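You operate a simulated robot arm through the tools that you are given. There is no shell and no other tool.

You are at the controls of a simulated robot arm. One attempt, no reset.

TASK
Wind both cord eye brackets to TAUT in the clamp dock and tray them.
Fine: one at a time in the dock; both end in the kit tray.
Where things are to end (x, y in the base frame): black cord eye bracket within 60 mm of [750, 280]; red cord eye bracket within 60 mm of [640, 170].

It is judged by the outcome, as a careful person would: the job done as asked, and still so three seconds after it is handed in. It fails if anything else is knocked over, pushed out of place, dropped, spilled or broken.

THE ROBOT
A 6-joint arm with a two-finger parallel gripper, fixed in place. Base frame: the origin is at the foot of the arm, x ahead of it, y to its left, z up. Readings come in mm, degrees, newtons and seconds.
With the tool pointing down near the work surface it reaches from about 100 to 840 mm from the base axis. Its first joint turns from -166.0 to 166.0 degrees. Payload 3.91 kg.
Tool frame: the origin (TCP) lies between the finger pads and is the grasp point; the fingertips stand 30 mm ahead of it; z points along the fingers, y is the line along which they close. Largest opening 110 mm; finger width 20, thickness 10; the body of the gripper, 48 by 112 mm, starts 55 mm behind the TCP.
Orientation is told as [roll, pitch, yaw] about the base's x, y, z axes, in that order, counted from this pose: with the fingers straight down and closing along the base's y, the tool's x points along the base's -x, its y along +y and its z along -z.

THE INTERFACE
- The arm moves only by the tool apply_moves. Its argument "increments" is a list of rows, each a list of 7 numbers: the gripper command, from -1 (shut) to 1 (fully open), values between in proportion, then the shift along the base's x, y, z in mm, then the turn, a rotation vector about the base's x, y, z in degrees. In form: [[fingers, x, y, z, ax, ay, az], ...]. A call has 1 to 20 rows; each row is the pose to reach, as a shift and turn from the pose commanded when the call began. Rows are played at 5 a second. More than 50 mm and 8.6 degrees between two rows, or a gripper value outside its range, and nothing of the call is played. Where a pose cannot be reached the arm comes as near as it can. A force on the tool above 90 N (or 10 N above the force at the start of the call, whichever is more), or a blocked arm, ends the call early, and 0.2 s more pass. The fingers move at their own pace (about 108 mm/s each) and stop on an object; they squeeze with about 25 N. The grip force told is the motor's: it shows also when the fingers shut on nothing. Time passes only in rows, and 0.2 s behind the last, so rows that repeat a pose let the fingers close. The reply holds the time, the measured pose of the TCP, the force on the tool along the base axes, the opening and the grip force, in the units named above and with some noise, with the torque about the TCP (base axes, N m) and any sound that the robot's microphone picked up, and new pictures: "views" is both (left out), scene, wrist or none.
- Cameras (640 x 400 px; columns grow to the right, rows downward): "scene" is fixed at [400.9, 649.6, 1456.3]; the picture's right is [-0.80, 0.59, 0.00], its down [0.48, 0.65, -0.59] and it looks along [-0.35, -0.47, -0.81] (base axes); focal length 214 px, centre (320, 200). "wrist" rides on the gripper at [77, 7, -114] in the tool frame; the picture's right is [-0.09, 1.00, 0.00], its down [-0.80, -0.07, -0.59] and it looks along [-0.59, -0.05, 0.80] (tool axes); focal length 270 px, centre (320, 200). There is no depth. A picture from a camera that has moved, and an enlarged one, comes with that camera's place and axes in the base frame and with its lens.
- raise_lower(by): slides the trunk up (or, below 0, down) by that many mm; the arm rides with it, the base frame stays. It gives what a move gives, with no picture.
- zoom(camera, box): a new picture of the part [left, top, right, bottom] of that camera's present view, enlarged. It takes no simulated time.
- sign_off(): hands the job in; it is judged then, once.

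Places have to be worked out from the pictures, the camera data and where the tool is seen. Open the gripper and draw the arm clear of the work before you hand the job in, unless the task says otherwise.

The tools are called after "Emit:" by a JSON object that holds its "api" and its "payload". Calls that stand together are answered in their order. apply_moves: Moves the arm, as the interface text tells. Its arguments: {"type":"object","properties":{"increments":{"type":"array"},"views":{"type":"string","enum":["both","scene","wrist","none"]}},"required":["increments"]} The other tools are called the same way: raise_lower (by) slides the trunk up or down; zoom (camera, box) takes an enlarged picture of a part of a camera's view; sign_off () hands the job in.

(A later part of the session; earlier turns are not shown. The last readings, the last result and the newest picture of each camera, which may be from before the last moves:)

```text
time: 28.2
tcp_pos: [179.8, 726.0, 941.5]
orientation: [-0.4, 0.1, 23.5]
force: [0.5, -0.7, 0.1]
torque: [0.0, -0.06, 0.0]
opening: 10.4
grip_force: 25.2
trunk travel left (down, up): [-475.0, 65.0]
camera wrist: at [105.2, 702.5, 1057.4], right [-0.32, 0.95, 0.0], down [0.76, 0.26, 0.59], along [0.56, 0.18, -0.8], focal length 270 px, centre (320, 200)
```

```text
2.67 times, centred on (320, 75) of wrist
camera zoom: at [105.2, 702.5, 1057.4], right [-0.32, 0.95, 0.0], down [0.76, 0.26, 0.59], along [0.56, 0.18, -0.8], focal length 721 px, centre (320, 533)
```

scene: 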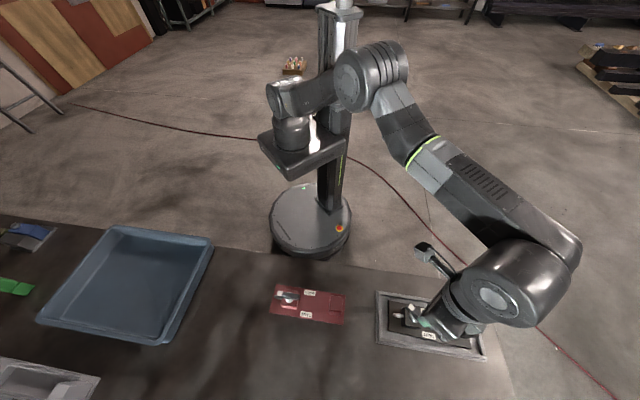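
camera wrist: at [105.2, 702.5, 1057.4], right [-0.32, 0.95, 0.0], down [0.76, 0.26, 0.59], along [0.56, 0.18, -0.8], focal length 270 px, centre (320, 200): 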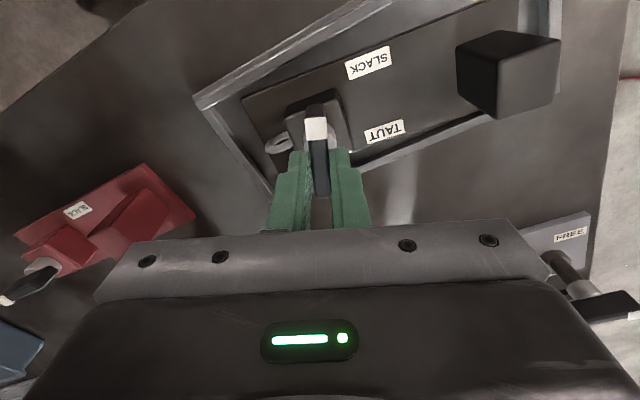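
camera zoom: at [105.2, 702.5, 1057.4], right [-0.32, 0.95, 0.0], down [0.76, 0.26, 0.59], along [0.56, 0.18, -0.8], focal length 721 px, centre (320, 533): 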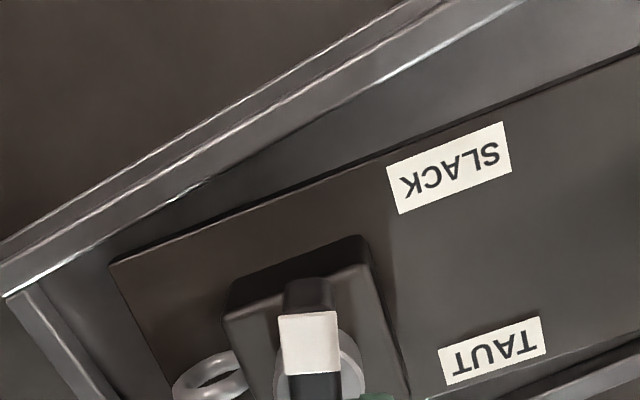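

Around 110° and still free. I also notice another fixture with a "FREE" label at the edge of the view, well beyond reach. I'll carry on winding.

Emit:
{"api": "apply_moves", "payload": {"increments": [[-1, 0, 0, 0, 0, 0, -5], [-1, 0, 0, 0, 0, 0, -10], [-1, 0, 0, 0, 0, 0, -15], [-1, 0, 0, 0, 0, 0, -20], [-1, 0, 0, 0, 0, 0, -25]], "views": "wrist"}}

Emit:
{"api": "zoom", "payload": {"camera": "wrist", "box": [200, 0, 440, 150]}}

Emit:
{"api": "zoom", "payload": {"camera": "wrist", "box": [440, 150, 640, 400]}}

```text
time: 29.4
tcp_pos: [180.4, 726.2, 943.0]
orientation: [-0.3, 0.0, -1.4]
force: [0.7, -0.2, 0.0]
torque: [-0.01, -0.04, 0.03]
opening: 10.7
grip_force: 25.1
trunk travel left (down, up): [-475.0, 65.0]
camera wrist: at [102.1, 735.2, 1057.6], right [0.11, 0.99, 0.0], down [0.8, -0.09, 0.59], along [0.59, -0.07, -0.8], focal length 270 px, centre (320, 200)
```

wrist: 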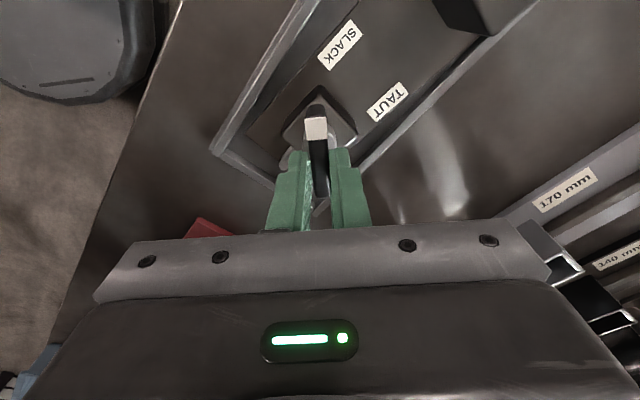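

```text
2.67 times, centred on (320, 75) of wrist
camera zoom: at [102.1, 735.2, 1057.6], right [0.11, 0.99, 0.0], down [0.8, -0.09, 0.59], along [0.59, -0.07, -0.8], focal length 721 px, centre (320, 533)
```

zoom: 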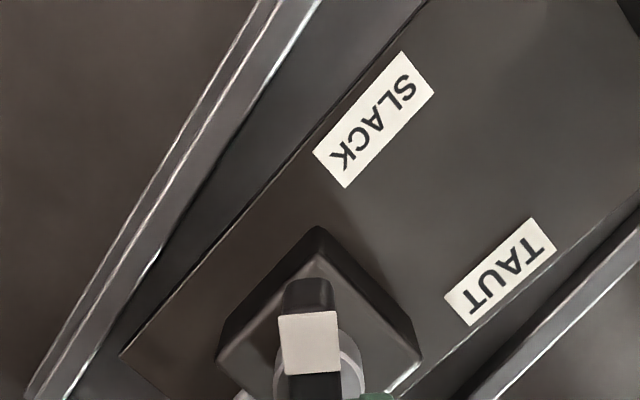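

```text
1.60 times, centred on (540, 275) of wrist
camera zoom: at [102.1, 735.2, 1057.6], right [0.11, 0.99, 0.0], down [0.8, -0.09, 0.59], along [0.59, -0.07, -0.8], focal length 432 px, centre (-32, 80)
```

zoom: 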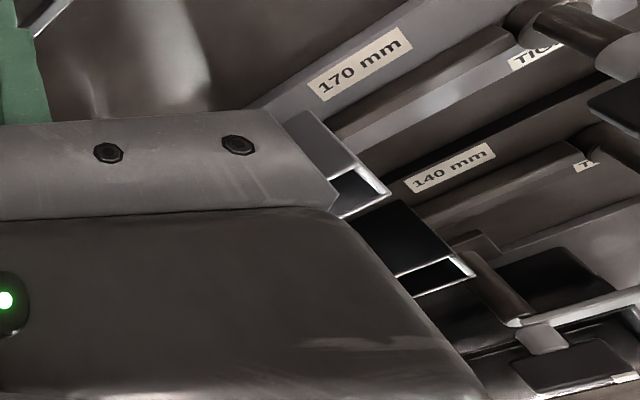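

At about 135° it's still free, and the white tip is nearing the SLACK label. I'll keep winding in moderate steps.

Emit:
{"api": "apply_moves", "payload": {"increments": [[-1, 0, 0, 0, 0, 0, -5], [-1, 0, 0, 0, 0, 0, -10], [-1, 0, 0, 0, 0, 0, -15], [-1, 0, 0, 0, 0, 0, -20]], "views": "wrist"}}

Emit:
{"api": "zoom", "payload": {"camera": "wrist", "box": [200, 0, 440, 150]}}

```text
time: 30.4
tcp_pos: [181.5, 725.6, 942.3]
orientation: [-0.3, 0.1, -21.5]
force: [-0.1, -0.3, 0.6]
torque: [0.0, -0.04, 0.03]
opening: 10.6
grip_force: 25.3
trunk travel left (down, up): [-475.0, 65.0]
camera wrist: at [110.3, 761.0, 1057.4], right [0.45, 0.89, 0.0], down [0.72, -0.36, 0.59], along [0.53, -0.27, -0.8], focal length 270 px, centre (320, 200)
```

wrist: 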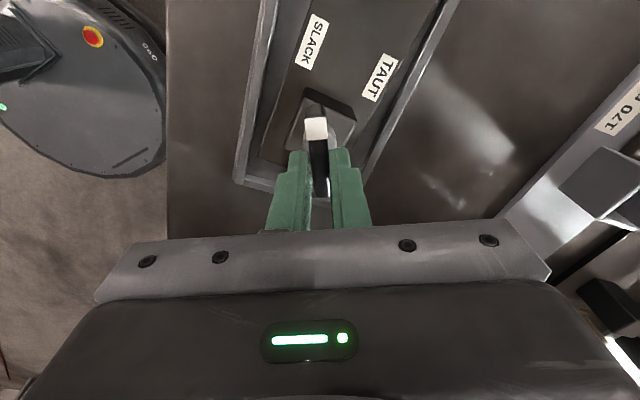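

```text
2.67 times, centred on (320, 75) of wrist
camera zoom: at [110.3, 761.0, 1057.4], right [0.45, 0.89, 0.0], down [0.72, -0.36, 0.59], along [0.53, -0.27, -0.8], focal length 721 px, centre (320, 533)
```

zoom: 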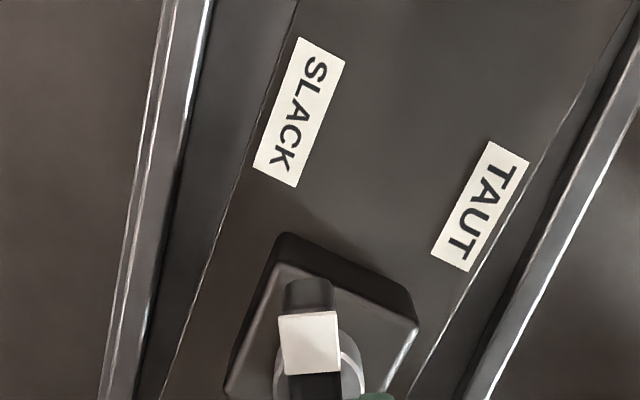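

It's at about 155° with the white tip at SLACK. I'll continue toward the TAUT label while watching for a stop.

Emit:
{"api": "apply_moves", "payload": {"increments": [[-1, 0, 0, 0, 0, 0, -4], [-1, 0, 0, 0, 0, 0, -8], [-1, 0, 0, 0, 0, 0, -12], [-1, 0, 0, 0, 0, 0, -16], [-1, 0, 0, 0, 0, 0, -20]], "views": "wrist"}}

Emit:
{"api": "zoom", "payload": {"camera": "wrist", "box": [200, 0, 440, 150]}}

```text
time: 31.6
tcp_pos: [180.6, 725.3, 941.7]
orientation: [-0.3, 0.0, -41.4]
force: [0.4, -0.8, -0.4]
torque: [-0.11, -0.1, 0.03]
opening: 10.4
grip_force: 24.7
trunk travel left (down, up): [-475.0, 65.0]
camera wrist: at [125.9, 782.9, 1057.0], right [0.73, 0.69, -0.01], down [0.56, -0.58, 0.59], along [0.41, -0.43, -0.8], focal length 270 px, centre (320, 200)
```

wrist: 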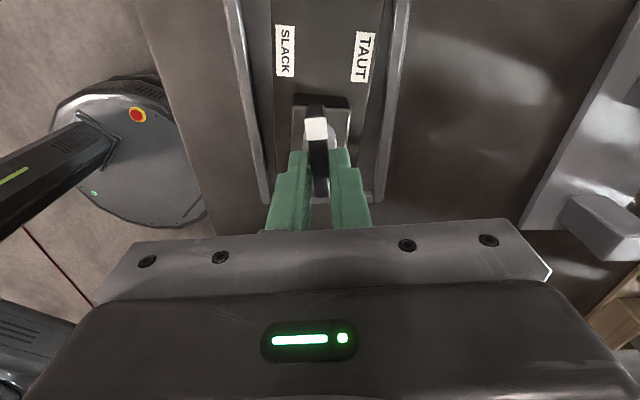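

```text
2.67 times, centred on (320, 75) of wrist
camera zoom: at [125.9, 782.9, 1057.0], right [0.73, 0.69, -0.01], down [0.56, -0.58, 0.59], along [0.41, -0.43, -0.8], focal length 721 px, centre (320, 533)
```

zoom: 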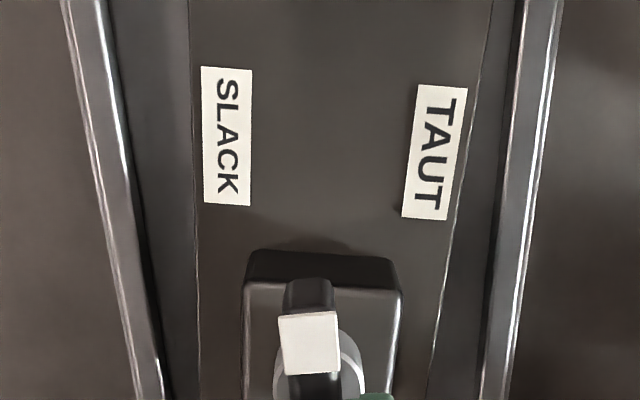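

At about 180° it's still free. I'll continue in finer steps toward TAUT, stopping if torque or a sound appears.

Emit:
{"api": "apply_moves", "payload": {"increments": [[-1, 0, 0, 0, 0, 0, -4], [-1, 0, 0, 0, 0, 0, -8], [-1, 0, 0, 0, 0, 0, -12], [-1, 0, 0, 0, 0, 0, -16], [-1, 0, 0, 0, 0, 0, -20], [-1, 0, 0, 0, 0, 0, -24]], "views": "wrist"}}

Emit:
{"api": "zoom", "payload": {"camera": "wrist", "box": [200, 0, 440, 150]}}

```text
time: 33.0
tcp_pos: [180.5, 725.5, 941.3]
orientation: [-0.3, 0.0, -65.3]
force: [-3.3, -3.5, 0.6]
torque: [-0.46, 0.05, 0.6]
opening: 11.3
grip_force: 25.4
trunk travel left (down, up): [-475.0, 65.0]
camera wrist: at [152.3, 799.8, 1057.7], right [0.94, 0.33, 0.0], down [0.27, -0.76, 0.59], along [0.2, -0.56, -0.8], focal length 270 px, centre (320, 200)
```

wrist: 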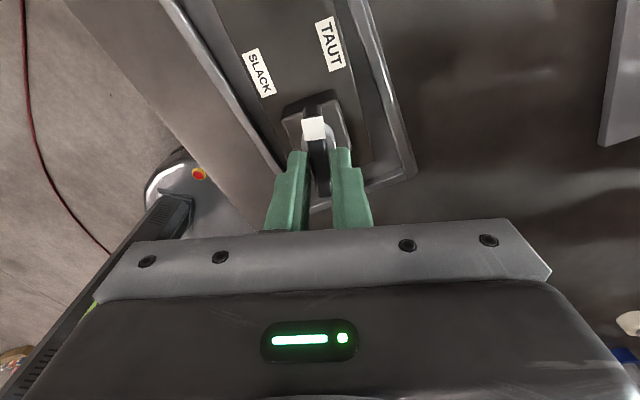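

```text
2.67 times, centred on (320, 75) of wrist
camera zoom: at [152.3, 799.8, 1057.7], right [0.94, 0.33, 0.0], down [0.27, -0.76, 0.59], along [0.2, -0.56, -0.8], focal length 721 px, centre (320, 533)
```

zoom: 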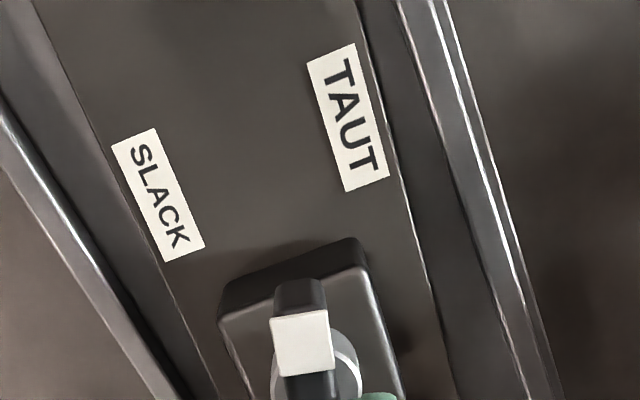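

Torque has risen to +0.6 N·m and the plate has begun to move with the lever, so it has met a stop or resistance near TAUT. I'll push a little further so the rail takes the plate, and compare lever to plate.

Emit:
{"api": "apply_moves", "payload": {"increments": [[-1, 0, 0, 0, 0, 0, -2], [-1, 0, 0, 0, 0, 0, -4], [-1, 0, 0, 0, 0, 0, -6]], "views": "wrist"}}

Emit:
{"api": "zoom", "payload": {"camera": "wrist", "box": [200, 0, 440, 150]}}

```text
time: 33.8
tcp_pos: [179.4, 725.1, 943.3]
orientation: [-0.3, 0.0, -71.4]
force: [-4.9, -1.8, 1.3]
torque: [-0.34, 0.18, 0.64]
opening: 13.9
grip_force: 25.0
trunk travel left (down, up): [-475.0, 65.0]
camera wrist: at [160.7, 801.5, 1057.8], right [0.97, 0.23, 0.0], down [0.19, -0.78, 0.59], along [0.14, -0.58, -0.8], focal length 270 px, centre (320, 200)
```

wrist: 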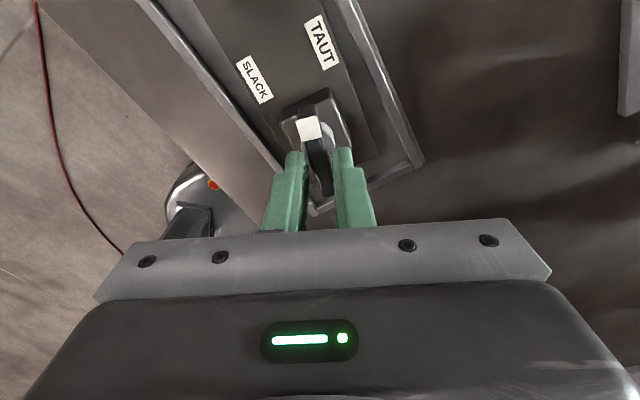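

```text
2.67 times, centred on (320, 75) of wrist
camera zoom: at [160.7, 801.5, 1057.8], right [0.97, 0.23, 0.0], down [0.19, -0.78, 0.59], along [0.14, -0.58, -0.8], focal length 721 px, centre (320, 533)
```

zoom: 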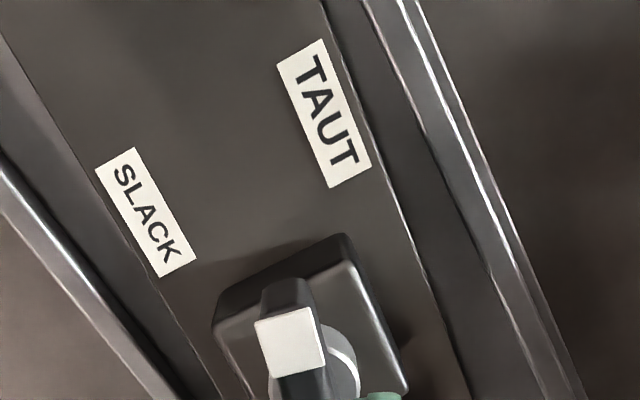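

The fingers are slipping at the same 0.64 N·m as at the SLACK stop, with the lever about 190° from its start and tilted to the TAUT side. To tell a hard stop from tension, I'll back off about 14° and approach again in fine steps.

Emit:
{"api": "apply_moves", "payload": {"increments": [[-1, 0, 0, 0, 0, 0, 5], [-1, 0, 0, 0, 0, 0, 10], [-1, 0, 0, 0, 0, 0, 14], [-1, 0, 0, 0, 0, 0, 14]], "views": "none"}}

Emit:
{"api": "apply_moves", "payload": {"increments": [[-1, 0, 0, 0, 0, 0, -2], [-1, 0, 0, 0, 0, 0, -2]], "views": "none"}}

Emit:
{"api": "apply_moves", "payload": {"increments": [[-1, 0, 0, 0, 0, 0, -2], [-1, 0, 0, 0, 0, 0, -2]], "views": "none"}}

Emit:
{"api": "apply_moves", "payload": {"increments": [[-1, 0, 0, 0, 0, 0, -2], [-1, 0, 0, 0, 0, 0, -2]], "views": "none"}}

Emit:
{"api": "apply_moves", "payload": {"increments": [[-1, 0, 0, 0, 0, 0, -2], [-1, 0, 0, 0, 0, 0, -2]], "views": "wrist"}}

```text
time: 34.8
tcp_pos: [182.5, 725.2, 941.9]
orientation: [-0.4, 0.0, -57.4]
force: [0.2, -0.5, 1.2]
torque: [0.03, -0.04, -0.01]
opening: 10.6
grip_force: 25.2
trunk travel left (down, up): [-475.0, 65.0]
```

```text
time: 35.4
tcp_pos: [180.9, 725.0, 941.7]
orientation: [-0.3, -0.1, -59.5]
force: [-0.4, -0.4, -0.5]
torque: [-0.11, -0.12, 0.02]
opening: 10.6
grip_force: 25.0
trunk travel left (down, up): [-475.0, 65.0]
```

```text
time: 36.0
tcp_pos: [179.8, 726.1, 942.0]
orientation: [-0.4, 0.0, -61.4]
force: [-2.0, -1.6, 0.7]
torque: [-0.15, 0.15, 0.44]
opening: 10.4
grip_force: 24.7
trunk travel left (down, up): [-475.0, 65.0]
```

```text
time: 36.6
tcp_pos: [179.4, 724.9, 943.7]
orientation: [-0.2, 0.0, -63.3]
force: [-3.8, -2.8, 0.4]
torque: [-0.37, 0.1, 0.5]
opening: 11.0
grip_force: 24.8
trunk travel left (down, up): [-475.0, 65.0]
```

```text
time: 37.2
tcp_pos: [179.3, 725.9, 942.1]
orientation: [-0.2, 0.1, -65.4]
force: [-3.5, -1.9, 0.6]
torque: [-0.25, 0.15, 0.57]
opening: 11.5
grip_force: 25.4
trunk travel left (down, up): [-475.0, 65.0]
camera wrist: at [153.3, 798.9, 1057.9], right [0.94, 0.33, 0.0], down [0.27, -0.76, 0.59], along [0.2, -0.56, -0.8], focal length 270 px, centre (320, 200)
```

wrist: 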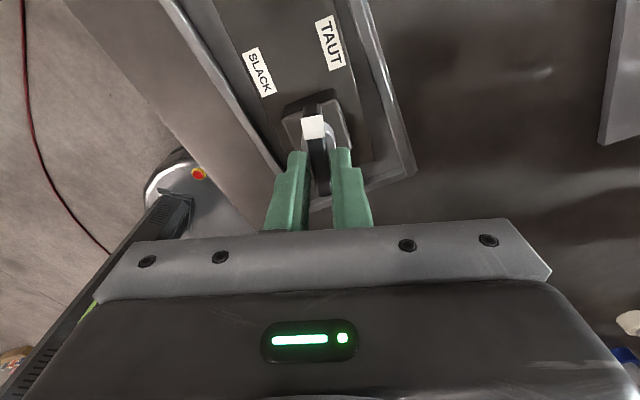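

Torque jumps from 0.02 to 0.44 N·m within 2° at the same angle each time, so this is the mechanical end stop with the lever on the TAUT side. I'll release, lift, and check that the lever stays there.

Emit:
{"api": "apply_moves", "payload": {"increments": [[-0.4, 0, 0, 0, 0, 0, 0], [-0.4, 0, 0, 0, 0, 0, 0], [-0.4, 0, 0, 30, 0, 0, 0], [-0.4, 0, 0, 60, 0, 0, 0], [-0.4, 0, 0, 60, 0, 0, 0]]}}

Emit:
{"api": "zoom", "payload": {"camera": "wrist", "box": [200, 0, 440, 150]}}

Emit:
{"api": "zoom", "payload": {"camera": "scene", "box": [370, 280, 490, 355]}}

```text
time: 38.4
tcp_pos: [179.4, 727.0, 1001.0]
orientation: [-0.3, 0.0, -65.5]
force: [0.1, 0.4, -0.6]
torque: [-0.03, 0.02, -0.02]
opening: 33.0
grip_force: 0.1
trunk travel left (down, up): [-475.0, 65.0]
camera wrist: at [153.4, 799.9, 1116.9], right [0.94, 0.33, 0.0], down [0.27, -0.76, 0.59], along [0.2, -0.56, -0.8], focal length 270 px, centre (320, 200)
```

scene: 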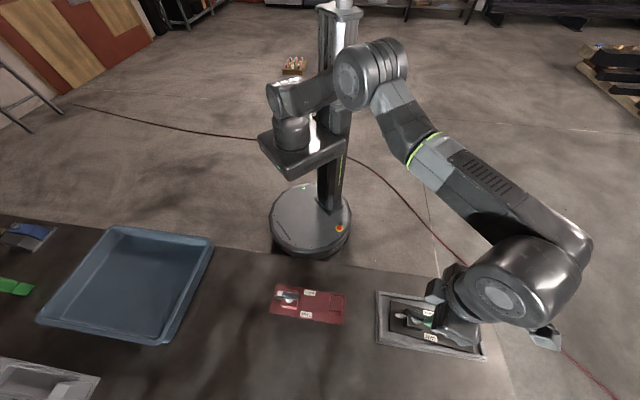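
wrist: 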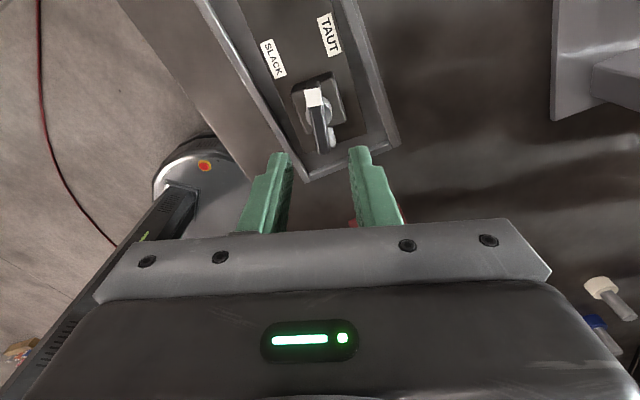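

```text
2.67 times, centred on (320, 75) of wrist
camera zoom: at [153.4, 799.9, 1116.9], right [0.94, 0.33, 0.0], down [0.27, -0.76, 0.59], along [0.2, -0.56, -0.8], focal length 721 px, centre (320, 533)
```

zoom: 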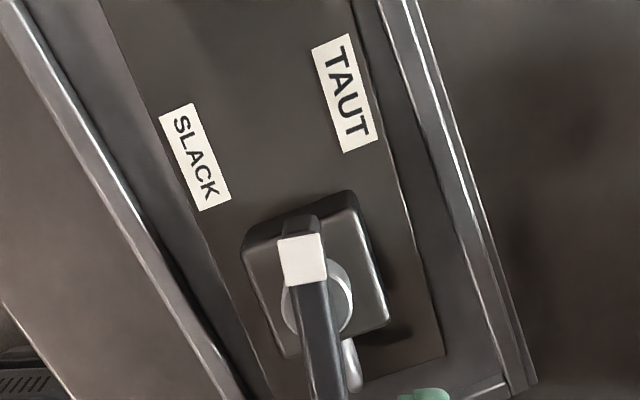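

```text
5.33 times, centred on (430, 318) of scene
camera zoom: at [400.9, 649.6, 1456.3], right [-0.8, 0.59, 0.0], down [0.48, 0.65, -0.59], along [-0.35, -0.47, -0.81], focal length 1144 px, centre (-267, -427)
```

zoom: 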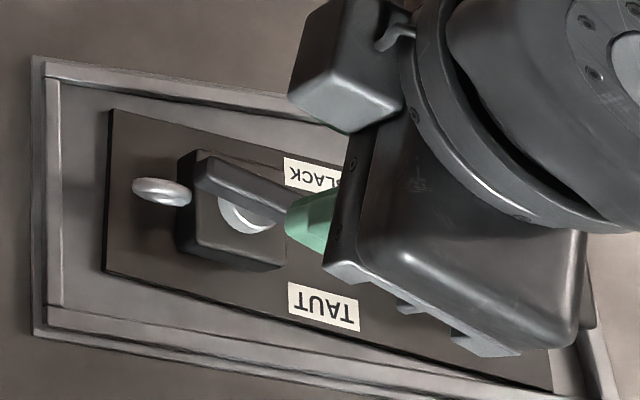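

The lever stays put at its TAUT end. Next is transport: I'll turn the tool to look at the handle block at the plate's far end, which I expect near (105, 820).

Emit:
{"api": "apply_moves", "payload": {"increments": [[-0.4, 0, 0, 5, 0, 0, 8], [-0.2, -3, 3, 5, 0, 0, 16], [0, -6, 6, 5, 0, 0, 24], [0.2, -10, 10, 5, 0, 0, 32], [0.3, -15, 15, 5, 0, 0, 40], [0.3, -20, 20, 5, 0, 0, 48], [0.3, -25, 25, 5, 0, 0, 56], [0.3, -30, 30, 5, 0, 0, 64], [0.3, -35, 35, 5, 0, 0, 72], [0.3, -40, 40, 5, 0, 0, 80], [0.3, -45, 45, 5, 0, 0, 88], [0.3, -52, 54, 5, 0, 0, 96], [0.3, -59, 63, 5, 0, 0, 103.5], [0.3, -59, 63, 5, 0, 0, 103.5]]}}

Emit:
{"api": "zoom", "payload": {"camera": "wrist", "box": [200, 60, 440, 210]}}

```text
time: 41.4
tcp_pos: [121.2, 773.2, 1003.5]
orientation: [-0.2, 0.0, 38.2]
force: [0.4, -0.3, 0.3]
torque: [0.01, 0.0, 0.02]
opening: 71.4
grip_force: 0.0
out of reach, approached as far as the arm can: row 12, 13, 14
trunk travel left (down, up): [-475.0, 65.0]
camera wrist: at [53.8, 732.2, 1119.6], right [-0.55, 0.84, 0.0], down [0.67, 0.44, 0.59], along [0.5, 0.32, -0.8], focal length 270 px, centre (320, 200)
```

scene: 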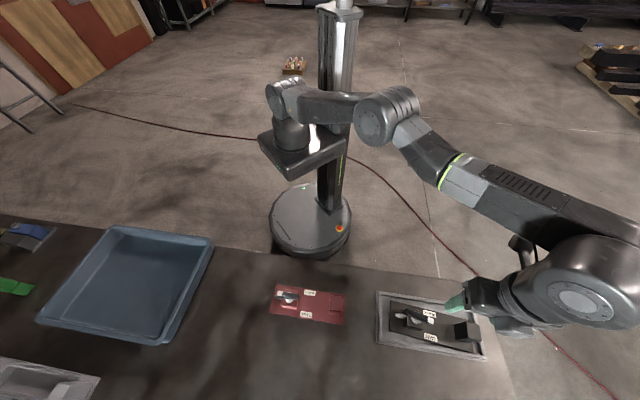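
wrist: 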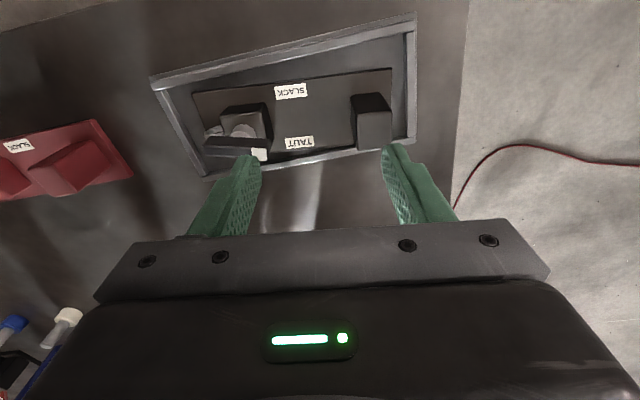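

```text
2.67 times, centred on (320, 135) of wrist
camera zoom: at [53.8, 732.2, 1119.6], right [-0.55, 0.84, 0.0], down [0.67, 0.44, 0.59], along [0.5, 0.32, -0.8], focal length 721 px, centre (320, 373)
```

zoom: 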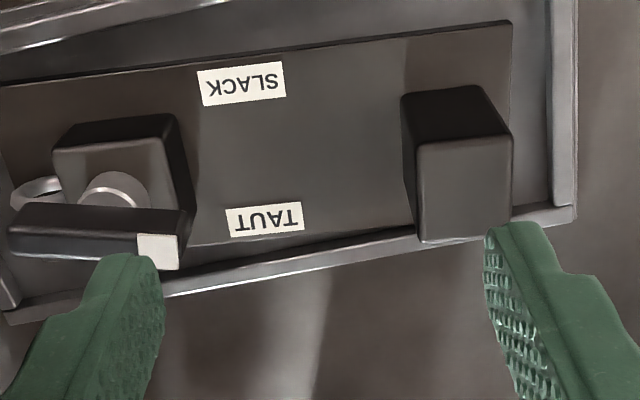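

The arm reached its limit at this height. I work out the handle block as about 28 × 32 mm, centred near (102, 815), top z about 911. I'll shift along the plate toward it while lowering, where reach is better.

Emit:
{"api": "apply_moves", "payload": {"increments": [[0.3, -8, 14, -15, 0, 0, 0], [0.3, -14, 28, -30, 0, 0, 0], [0.3, -19, 42, -43, 0, 0, 0], [0.3, -19, 42, -43, 0, 0, 0]]}}

Emit:
{"api": "zoom", "payload": {"camera": "wrist", "box": [200, 60, 440, 210]}}

```text
time: 42.4
tcp_pos: [98.1, 783.1, 957.3]
orientation: [-0.2, 0.0, 38.1]
force: [0.6, 0.2, -0.5]
torque: [0.02, 0.01, -0.01]
opening: 71.8
grip_force: 0.0
out of reach, approached as far as the arm can: row 1, 2, 3, 4
trunk travel left (down, up): [-475.0, 65.0]
camera wrist: at [31.6, 741.6, 1071.4], right [-0.55, 0.84, 0.0], down [0.67, 0.44, 0.59], along [0.5, 0.32, -0.8], focal length 270 px, centre (320, 200)
```

scene: 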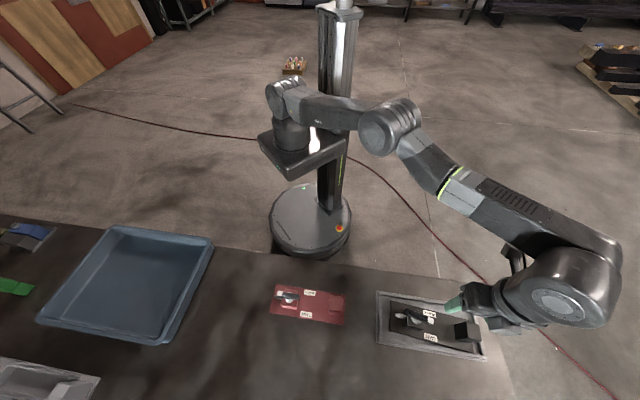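
wrist: 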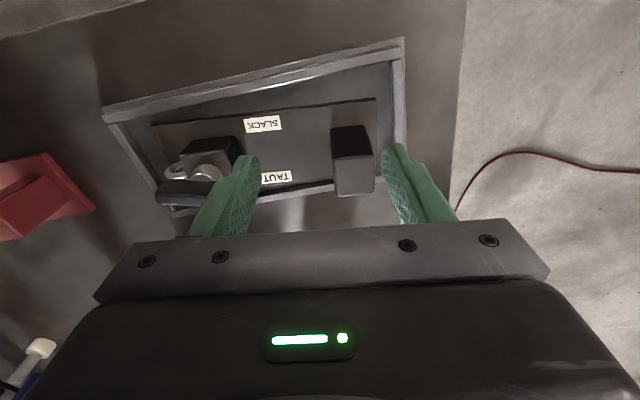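

```text
2.67 times, centred on (320, 135) of wrist
camera zoom: at [31.6, 741.6, 1071.4], right [-0.55, 0.84, 0.0], down [0.67, 0.44, 0.59], along [0.5, 0.32, -0.8], focal length 721 px, centre (320, 373)
```

zoom: 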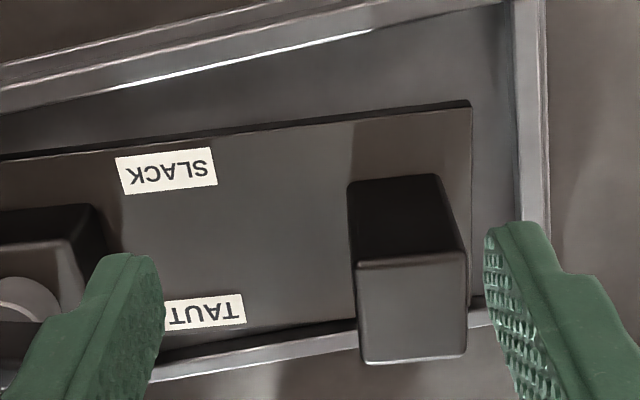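

The arm stops at a radius of about 789 mm here, and the handle is at about 821 mm. I'll see whether raising the trunk extends the reach, since the forearm appears to come in from a low shoulder.

Emit:
{"api": "raise_lower", "payload": {"by": 60}}

Emit:
{"api": "apply_moves", "payload": {"increments": [[0.3, 2, 10, -20, 0, 0, 0], [0.3, 3, 20, -40, 0, 0, 0], [0.3, 4, 32, -60, 0, 0, 0], [0.3, 4, 32, -60, 0, 0, 0]], "views": "both"}}

```text
time: 43.4
tcp_pos: [97.3, 782.2, 1014.9]
orientation: [-0.2, -0.1, 38.1]
force: [-0.8, 0.6, -0.9]
torque: [-0.05, 0.02, -0.01]
opening: 71.3
grip_force: 0.1
trunk travel left (down, up): [-535.0, 5.0]
```

```text
time: 44.4
tcp_pos: [101.5, 788.0, 953.6]
orientation: [-0.1, -0.1, 38.1]
force: [0.6, 0.2, 0.0]
torque: [0.02, 0.03, -0.02]
opening: 71.5
grip_force: 0.0
out of reach, approached as far as the arm can: row 1, 2, 3, 4
trunk travel left (down, up): [-535.0, 5.0]
camera wrist: at [35.3, 747.1, 1068.8], right [-0.55, 0.84, 0.0], down [0.67, 0.44, 0.6], along [0.5, 0.32, -0.8], focal length 270 px, centre (320, 200)
```

scene: 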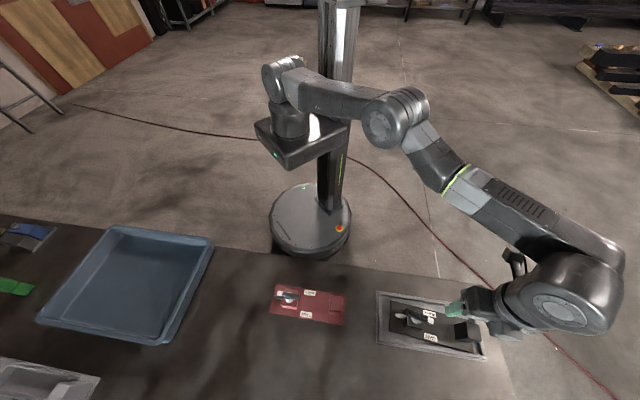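
wrist: 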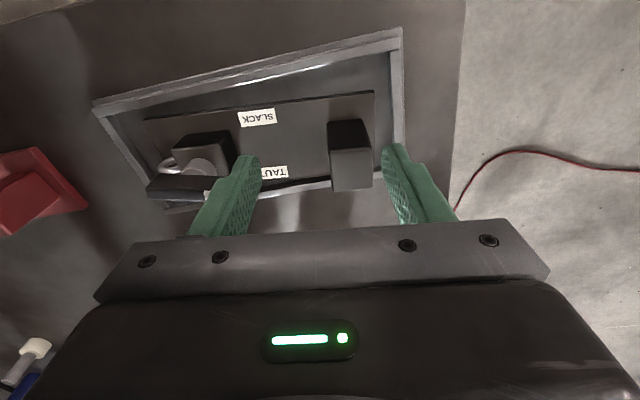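

Raising the trunk gained only about 5 mm. Tilting the tool about the closing axis lets the fingertips reach further out while the pads stay flat on the handle, so I'll tilt 12° outward and narrow the opening.

Emit:
{"api": "apply_moves", "payload": {"increments": [[0.1, 0, 0, 5, 3.1, -3.9, 0], [0, 0, 0, 5, 5.5, -7.0, 0], [-0.09, 0, 0, 5, 7.4, -9.5, 0], [-0.09, 0, 10, 2, 7.4, -9.5, 0], [-0.09, 0, 20, 0, 7.4, -9.5, 0], [-0.09, 0, 27, 0, 7.4, -9.5, 0], [-0.09, 0, 27, 0, 7.4, -9.5, 0]], "views": "both"}}

Emit:
{"api": "zoom", "payload": {"camera": "wrist", "box": [200, 60, 440, 210]}}

```text
time: 46.0
tcp_pos: [101.5, 815.5, 954.8]
orientation: [-0.4, -12.0, 38.1]
force: [0.6, -1.0, -1.1]
torque: [0.02, 0.02, -0.01]
opening: 50.2
grip_force: 0.0
trunk travel left (down, up): [-535.0, 5.0]
camera wrist: at [17.8, 760.5, 1052.0], right [-0.55, 0.84, 0.01], down [0.56, 0.35, 0.75], along [0.62, 0.42, -0.66], focal length 270 px, centre (320, 200)
```

scene: 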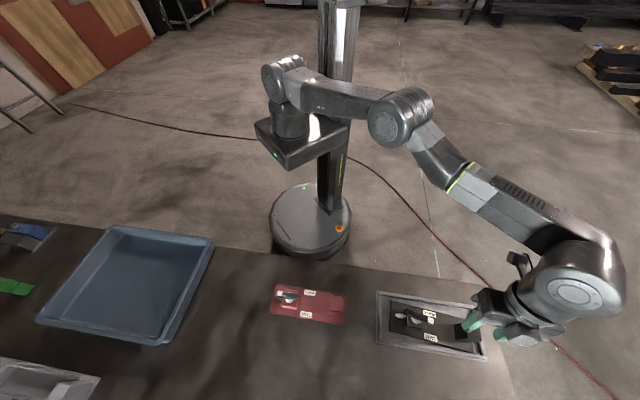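
wrist: 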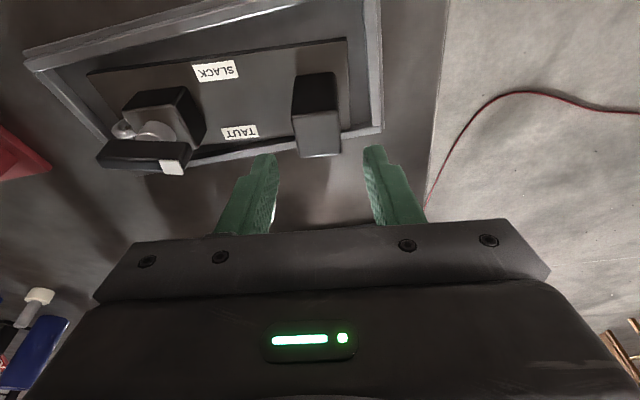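

```text
2.67 times, centred on (320, 135) of wrist
camera zoom: at [17.8, 760.5, 1052.0], right [-0.55, 0.84, 0.01], down [0.56, 0.35, 0.75], along [0.62, 0.42, -0.66], focal length 721 px, centre (320, 373)
```

zoom: 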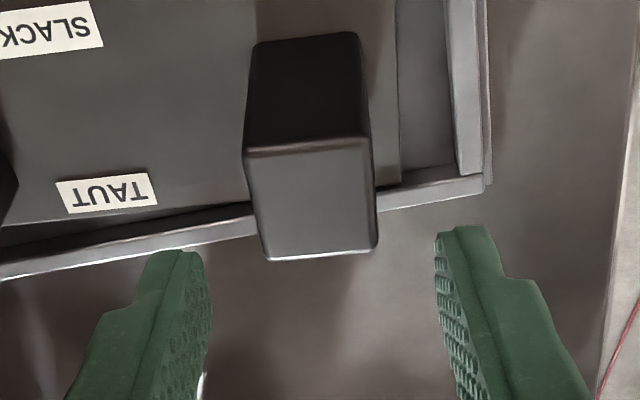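

The tilt works: the tool is over the handle, which I re-measure at (100.6, 816.8) and aligned with the fingers. I'll lower around it.

Emit:
{"api": "apply_moves", "payload": {"increments": [[-0.09, -1, 1, -20, 0, 0, 0], [-0.09, -1, 1, -40, 0, 0, 0], [-0.09, -1, 1, -58, 0, 0, 0], [-0.09, -1, 1, -58, 0, 0, 0]], "views": "both"}}

Emit:
{"api": "zoom", "payload": {"camera": "wrist", "box": [200, 60, 440, 210]}}

```text
time: 47.0
tcp_pos: [100.8, 816.7, 896.5]
orientation: [-0.3, -12.0, 38.1]
force: [0.0, -0.5, 0.6]
torque: [0.0, 0.04, 0.01]
opening: 50.3
grip_force: 0.0
trunk travel left (down, up): [-535.0, 5.0]
camera wrist: at [16.9, 761.4, 993.8], right [-0.55, 0.84, 0.01], down [0.56, 0.35, 0.75], along [0.62, 0.42, -0.66], focal length 270 px, centre (320, 200)
```

scene: 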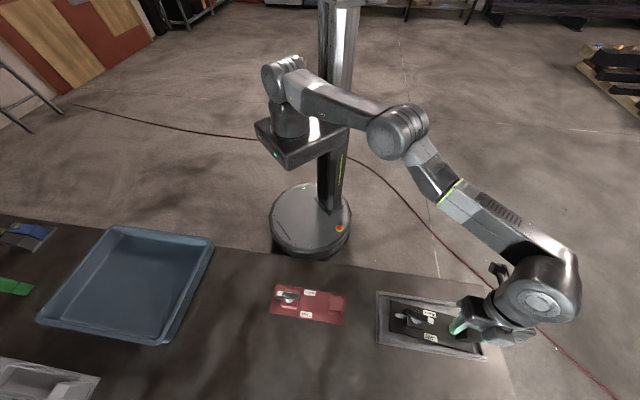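
wrist: 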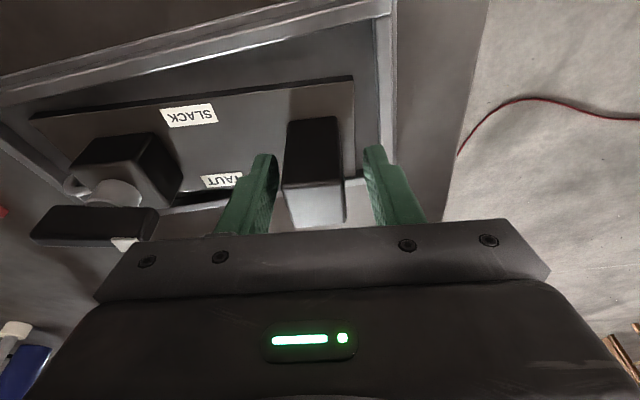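

```text
2.67 times, centred on (320, 135) of wrist
camera zoom: at [16.9, 761.4, 993.8], right [-0.55, 0.84, 0.01], down [0.56, 0.35, 0.75], along [0.62, 0.42, -0.66], focal length 721 px, centre (320, 373)
```

zoom: 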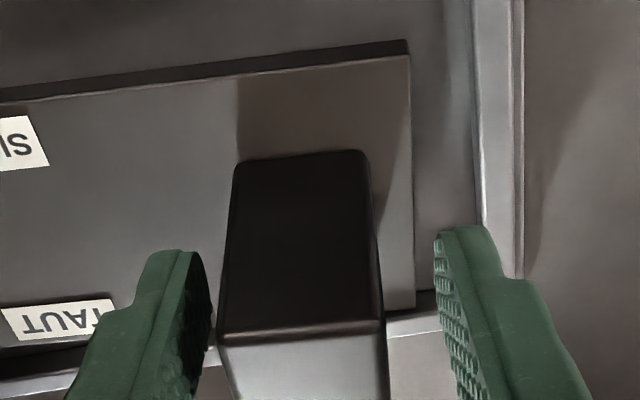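

The handle sits between the pads, centred to about 1 mm by calculation. I'll close and then lift 10 mm to test the hold.

Emit:
{"api": "apply_moves", "payload": {"increments": [[-0.4, 0, 0, 0, 0, 0, 0], [-1, 0, 0, 0, 0, 0, 0], [-1, 0, 0, 0, 0, 0, 0], [-1, 0, 0, 0, 0, 0, 0], [-1, 0, 0, 0, 0, 0, 0]], "views": "none"}}

Emit:
{"api": "apply_moves", "payload": {"increments": [[-1, 0, 0, 3, 0, 0, 0], [-1, 0, 0, 7, 0, 0, 0], [-1, 0, 0, 12, 0, 0, 0], [-1, 0, 0, 12, 0, 0, 0]], "views": "both"}}

Emit:
{"api": "zoom", "payload": {"camera": "scene", "box": [370, 280, 490, 355]}}

```text
time: 48.2
tcp_pos: [100.9, 815.4, 896.9]
orientation: [-0.1, -12.1, 38.2]
force: [-2.6, -0.6, -0.8]
torque: [0.37, 0.21, 0.1]
opening: 30.1
grip_force: 24.6
trunk travel left (down, up): [-535.0, 5.0]
```

```text
time: 49.2
tcp_pos: [100.0, 815.8, 909.1]
orientation: [-0.2, -12.2, 38.1]
force: [-0.6, 0.1, -3.8]
torque: [0.2, 0.2, -0.02]
opening: 30.0
grip_force: 24.3
trunk travel left (down, up): [-535.0, 5.0]
camera wrist: at [16.6, 762.0, 1005.5], right [-0.55, 0.84, 0.01], down [0.56, 0.35, 0.75], along [0.62, 0.42, -0.66], focal length 270 px, centre (320, 200)
```

scene: 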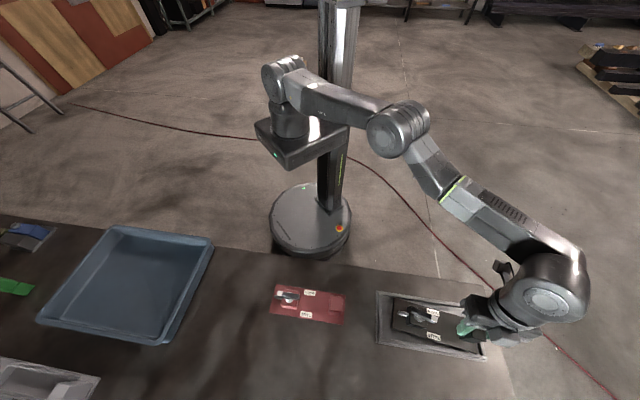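
wrist: 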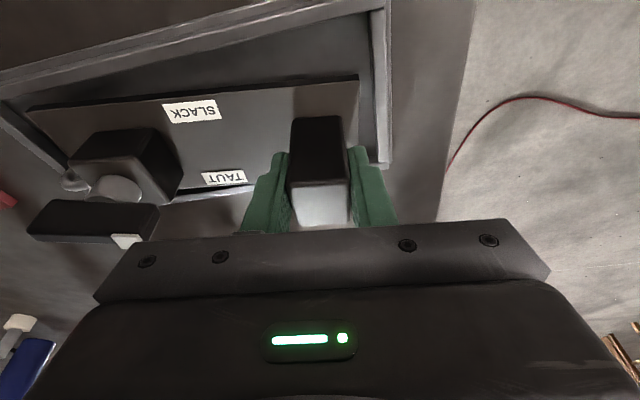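

```text
5.33 times, centred on (430, 318) of scene
camera zoom: at [400.9, 649.6, 1456.3], right [-0.8, 0.59, 0.0], down [0.48, 0.65, -0.59], along [-0.35, -0.47, -0.81], focal length 1144 px, centre (-267, -427)
```

zoom: 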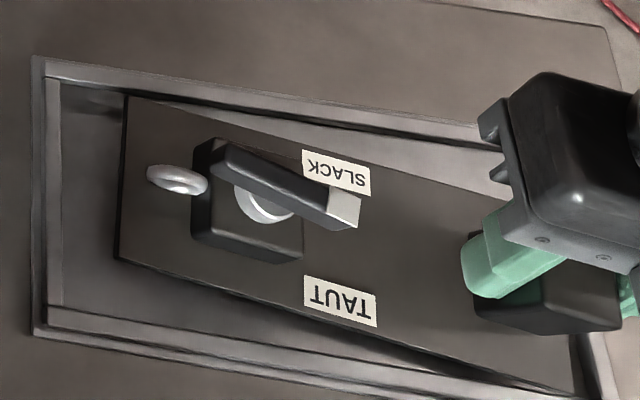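

The bracket lifts level at about 4 N and the lever stays in its TAUT position. I'll raise it further while drawing inward, then carry it toward the tray.

Emit:
{"api": "apply_moves", "payload": {"increments": [[-1, 0, 0, 15, 0, 0, 0], [-1, 0, 0, 30, 0, 0, 0], [-1, 5, -8, 48, 0, 0, 0], [-1, 12, -20, 66, 0, 0, 0], [-1, 25, -38, 82, 0, 0, 0], [-1, 45, -58, 95, 0, 0, 0], [-1, 70, -80, 105, 0, 0, 0], [-1, 100, -105, 110, 0, 0, 0], [-1, 130, -130, 110, 0, 0, 0], [-1, 160, -155, 110, 0, 0, 0], [-1, 190, -180, 110, 0, 0, 0], [-1, 220, -205, 110, 0, 0, 0], [-1, 250, -230, 110, 0, 0, 0], [-1, 280, -255, 110, 0, 0, 0], [-1, 310, -280, 110, 0, 0, 0], [-1, 340, -305, 110, 0, 0, 1], [-1, 370, -330, 110, 0, 0, 2], [-1, 390, -345, 110, 0, 0, 3], [-1, 400, -350, 110, 0, 0, 4], [-1, 400, -350, 110, 0, 0, 4]], "views": "both"}}

```text
time: 53.4
tcp_pos: [500.3, 466.9, 1016.7]
orientation: [-0.2, -12.1, 42.2]
force: [0.3, 0.8, -4.0]
torque: [0.18, 0.2, -0.01]
opening: 29.9
grip_force: 25.8
trunk travel left (down, up): [-535.0, 5.0]
camera wrist: at [420.5, 406.1, 1114.6], right [-0.6, 0.8, 0.01], down [0.53, 0.39, 0.75], along [0.59, 0.46, -0.66], focal length 270 px, centre (320, 200)
```

scene: 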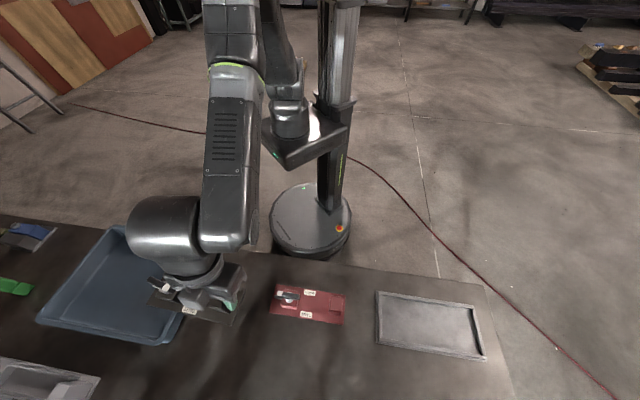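
wrist: 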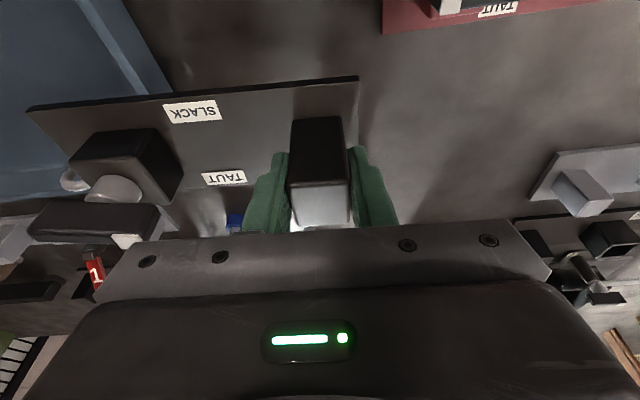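

The carry is stable. I'll go on to a point above the tray's far half and check its walls against the plate.

Emit:
{"api": "apply_moves", "payload": {"increments": [[-1, 32, -25, 0, 0, 0, 0.5], [-1, 64, -50, 0, 0, 0, 1], [-1, 96, -75, 0, 0, 0, 1], [-1, 128, -100, 0, 0, 0, 1], [-1, 160, -125, 0, 0, 0, 1], [-1, 180, -142, 0, 0, 0, 1], [-1, 188, -149, 0, 0, 0, 1], [-1, 188, -149, 0, 0, 0, 1]], "views": "both"}}

Emit:
{"api": "zoom", "payload": {"camera": "scene", "box": [20, 215, 220, 355]}}

```text
time: 55.2
tcp_pos: [689.9, 316.6, 1017.1]
orientation: [-0.3, -12.0, 43.1]
force: [-0.3, 0.2, -4.0]
torque: [0.22, 0.18, 0.0]
opening: 29.7
grip_force: 25.1
trunk travel left (down, up): [-535.0, 5.0]
camera wrist: at [610.3, 255.5, 1114.2], right [-0.62, 0.79, 0.01], down [0.53, 0.4, 0.75], along [0.58, 0.47, -0.66], focal length 270 px, centre (320, 200)
```

scene: 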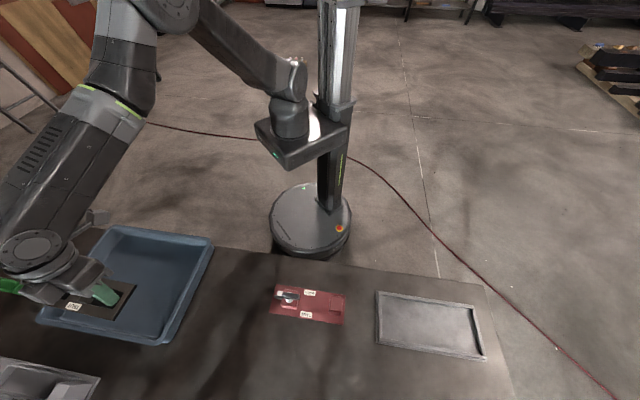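
wrist: 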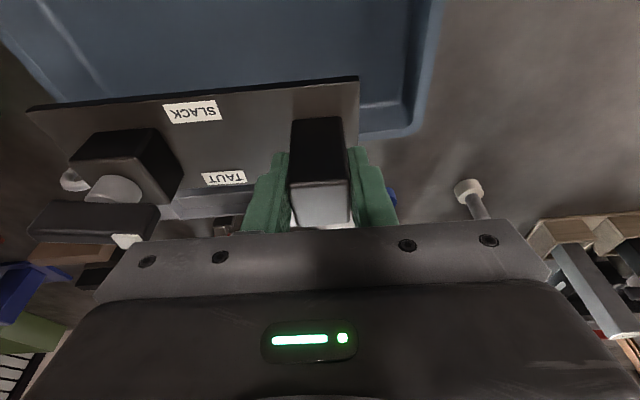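

```text
2.86 times, centred on (120, 285) of scene
camera zoom: at [400.9, 649.6, 1456.3], right [-0.8, 0.59, 0.0], down [0.48, 0.65, -0.59], along [-0.35, -0.47, -0.81], focal length 613 px, centre (891, -43)
```

zoom: 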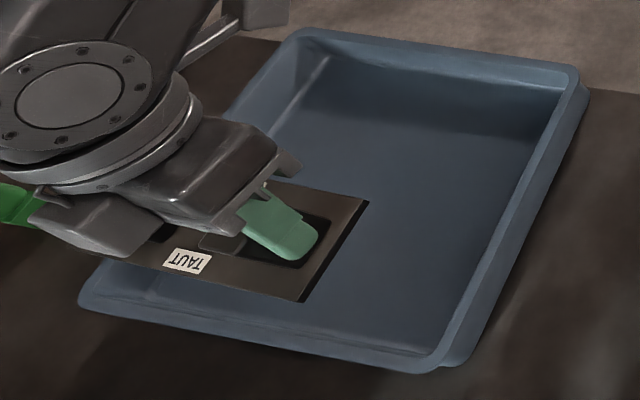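

The bracket centre is about (740, 263), inside the tray with margin to the walls and 20 mm from its target. I'll lower it to just above the floor and check again.

Emit:
{"api": "apply_moves", "payload": {"increments": [[-1, 0, 0, -25, 0, 0, 0], [-1, 0, 0, -50, 0, 0, 0], [-1, 0, 0, -75, 0, 0, 0], [-1, 0, 0, -95, 0, 0, 0], [-1, 0, 0, -95, 0, 0, 0]], "views": "both"}}

Emit:
{"api": "zoom", "payload": {"camera": "scene", "box": [20, 215, 220, 355]}}

```text
time: 56.4
tcp_pos: [688.7, 317.0, 922.3]
orientation: [-0.1, -12.1, 43.1]
force: [-0.6, 0.2, -4.5]
torque: [0.2, 0.2, -0.02]
opening: 29.8
grip_force: 24.8
trunk travel left (down, up): [-535.0, 5.0]
camera wrist: at [610.2, 254.9, 1019.0], right [-0.62, 0.79, 0.01], down [0.53, 0.4, 0.75], along [0.58, 0.47, -0.66], focal length 270 px, centre (320, 200)
```

scene: 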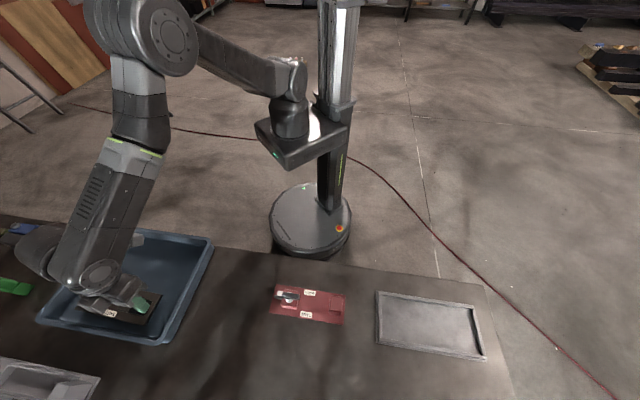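
wrist: 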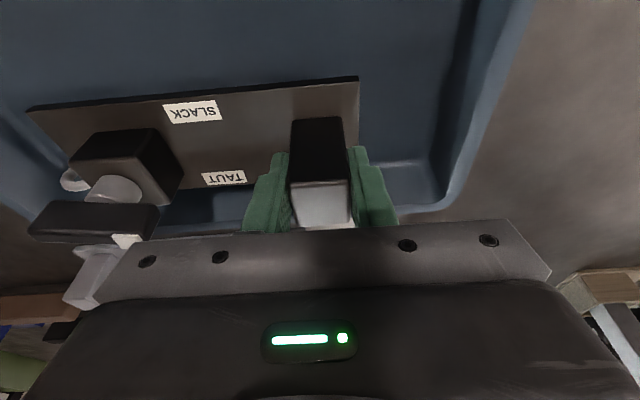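

```text
2.86 times, centred on (120, 285) of scene
camera zoom: at [400.9, 649.6, 1456.3], right [-0.8, 0.59, 0.0], down [0.48, 0.65, -0.59], along [-0.35, -0.47, -0.81], focal length 613 px, centre (891, -43)
```

zoom: 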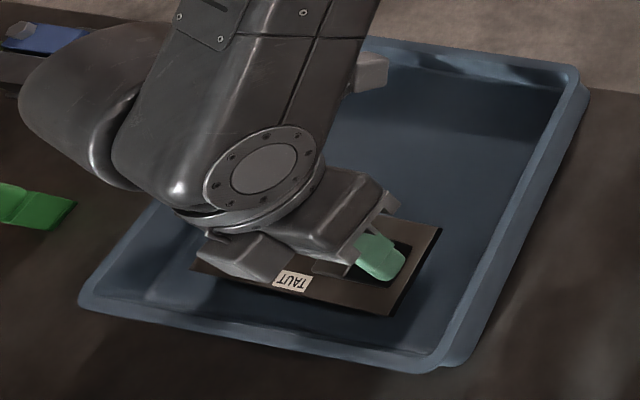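

The plate is inside the walls with clearance. I'll lower gently until the floor carries it.

Emit:
{"api": "apply_moves", "payload": {"increments": [[-1, 0, 0, -5, 0, 0, 0], [-1, 0, 0, -10, 0, 0, 0], [-1, 0, 0, -15, 0, 0, 0], [-1, 0, 0, -18, 0, 0, 0], [-1, 0, 0, -18, 0, 0, 0]], "views": "none"}}

Emit:
{"api": "apply_moves", "payload": {"increments": [[-1, 0, 0, -2, 0, 0, 0], [-1, 0, 0, -4, 0, 0, 0], [-1, 0, 0, -4, 0, 0, 0]], "views": "scene"}}

Emit:
{"api": "zoom", "payload": {"camera": "scene", "box": [20, 215, 220, 355]}}

```text
time: 57.6
tcp_pos: [689.0, 317.4, 905.1]
orientation: [-0.2, -12.0, 43.1]
force: [0.3, 0.3, -3.7]
torque: [0.2, 0.2, 0.0]
opening: 30.0
grip_force: 25.0
trunk travel left (down, up): [-535.0, 5.0]
```

```text
time: 58.4
tcp_pos: [688.8, 316.2, 900.6]
orientation: [-0.3, -12.0, 43.2]
force: [-0.6, -0.3, -3.6]
torque: [0.21, 0.21, 0.0]
opening: 29.8
grip_force: 25.2
trunk travel left (down, up): [-535.0, 5.0]
```

scene: 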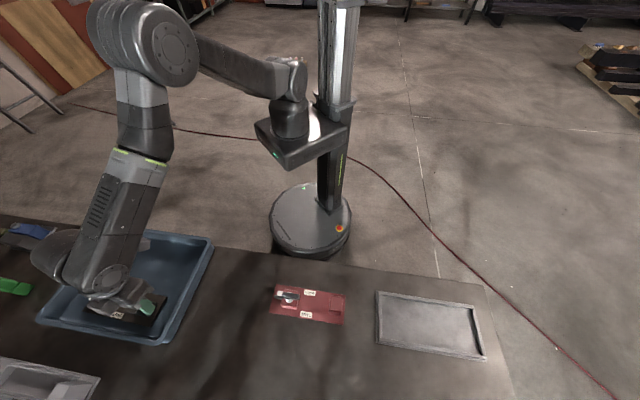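

```text
2.86 times, centred on (120, 285) of scene
camera zoom: at [400.9, 649.6, 1456.3], right [-0.8, 0.59, 0.0], down [0.48, 0.65, -0.59], along [-0.35, -0.47, -0.81], focal length 613 px, centre (891, -43)
```

zoom: 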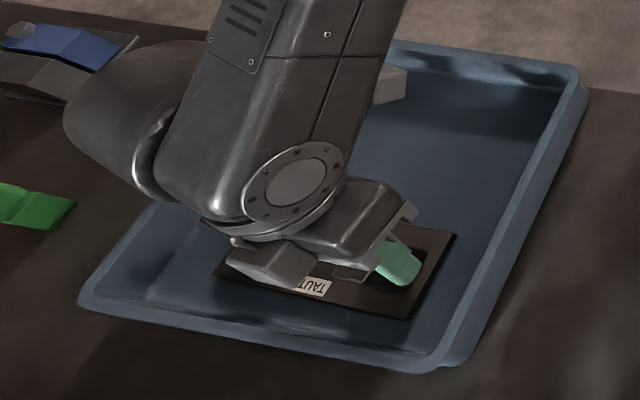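

Not touching yet. I'll continue down in small steps.

Emit:
{"api": "apply_moves", "payload": {"increments": [[-1, 0, 0, -2, 0, 0, 0], [-1, 0, 0, -3, 0, 0, 0], [-1, 0, 0, -3, 0, 0, 0]], "views": "none"}}

Emit:
{"api": "apply_moves", "payload": {"increments": [[-1, 0, 0, -2, 0, 0, 0], [-1, 0, 0, -2, 0, 0, 0]], "views": "none"}}

Emit:
{"api": "apply_moves", "payload": {"increments": [[-1, 0, 0, -2, 0, 0, 0], [-1, 0, 0, -2, 0, 0, 0]], "views": "none"}}

```text
time: 59.2
tcp_pos: [688.4, 317.2, 897.2]
orientation: [-0.2, -12.0, 43.1]
force: [-1.1, 0.4, -4.0]
torque: [0.19, 0.22, 0.03]
opening: 29.8
grip_force: 24.9
trunk travel left (down, up): [-535.0, 5.0]
```

```text
time: 59.8
tcp_pos: [688.5, 316.9, 896.7]
orientation: [-0.3, -12.2, 43.0]
force: [-1.0, -0.3, 6.5]
torque: [0.11, 0.57, 0.03]
opening: 29.9
grip_force: 25.4
trunk travel left (down, up): [-535.0, 5.0]
```

```text
time: 60.4
tcp_pos: [688.4, 317.6, 897.1]
orientation: [-0.4, -12.4, 43.2]
force: [3.3, 0.9, 19.6]
torque: [0.08, 0.8, 0.02]
opening: 29.8
grip_force: 25.0
trunk travel left (down, up): [-535.0, 5.0]
```

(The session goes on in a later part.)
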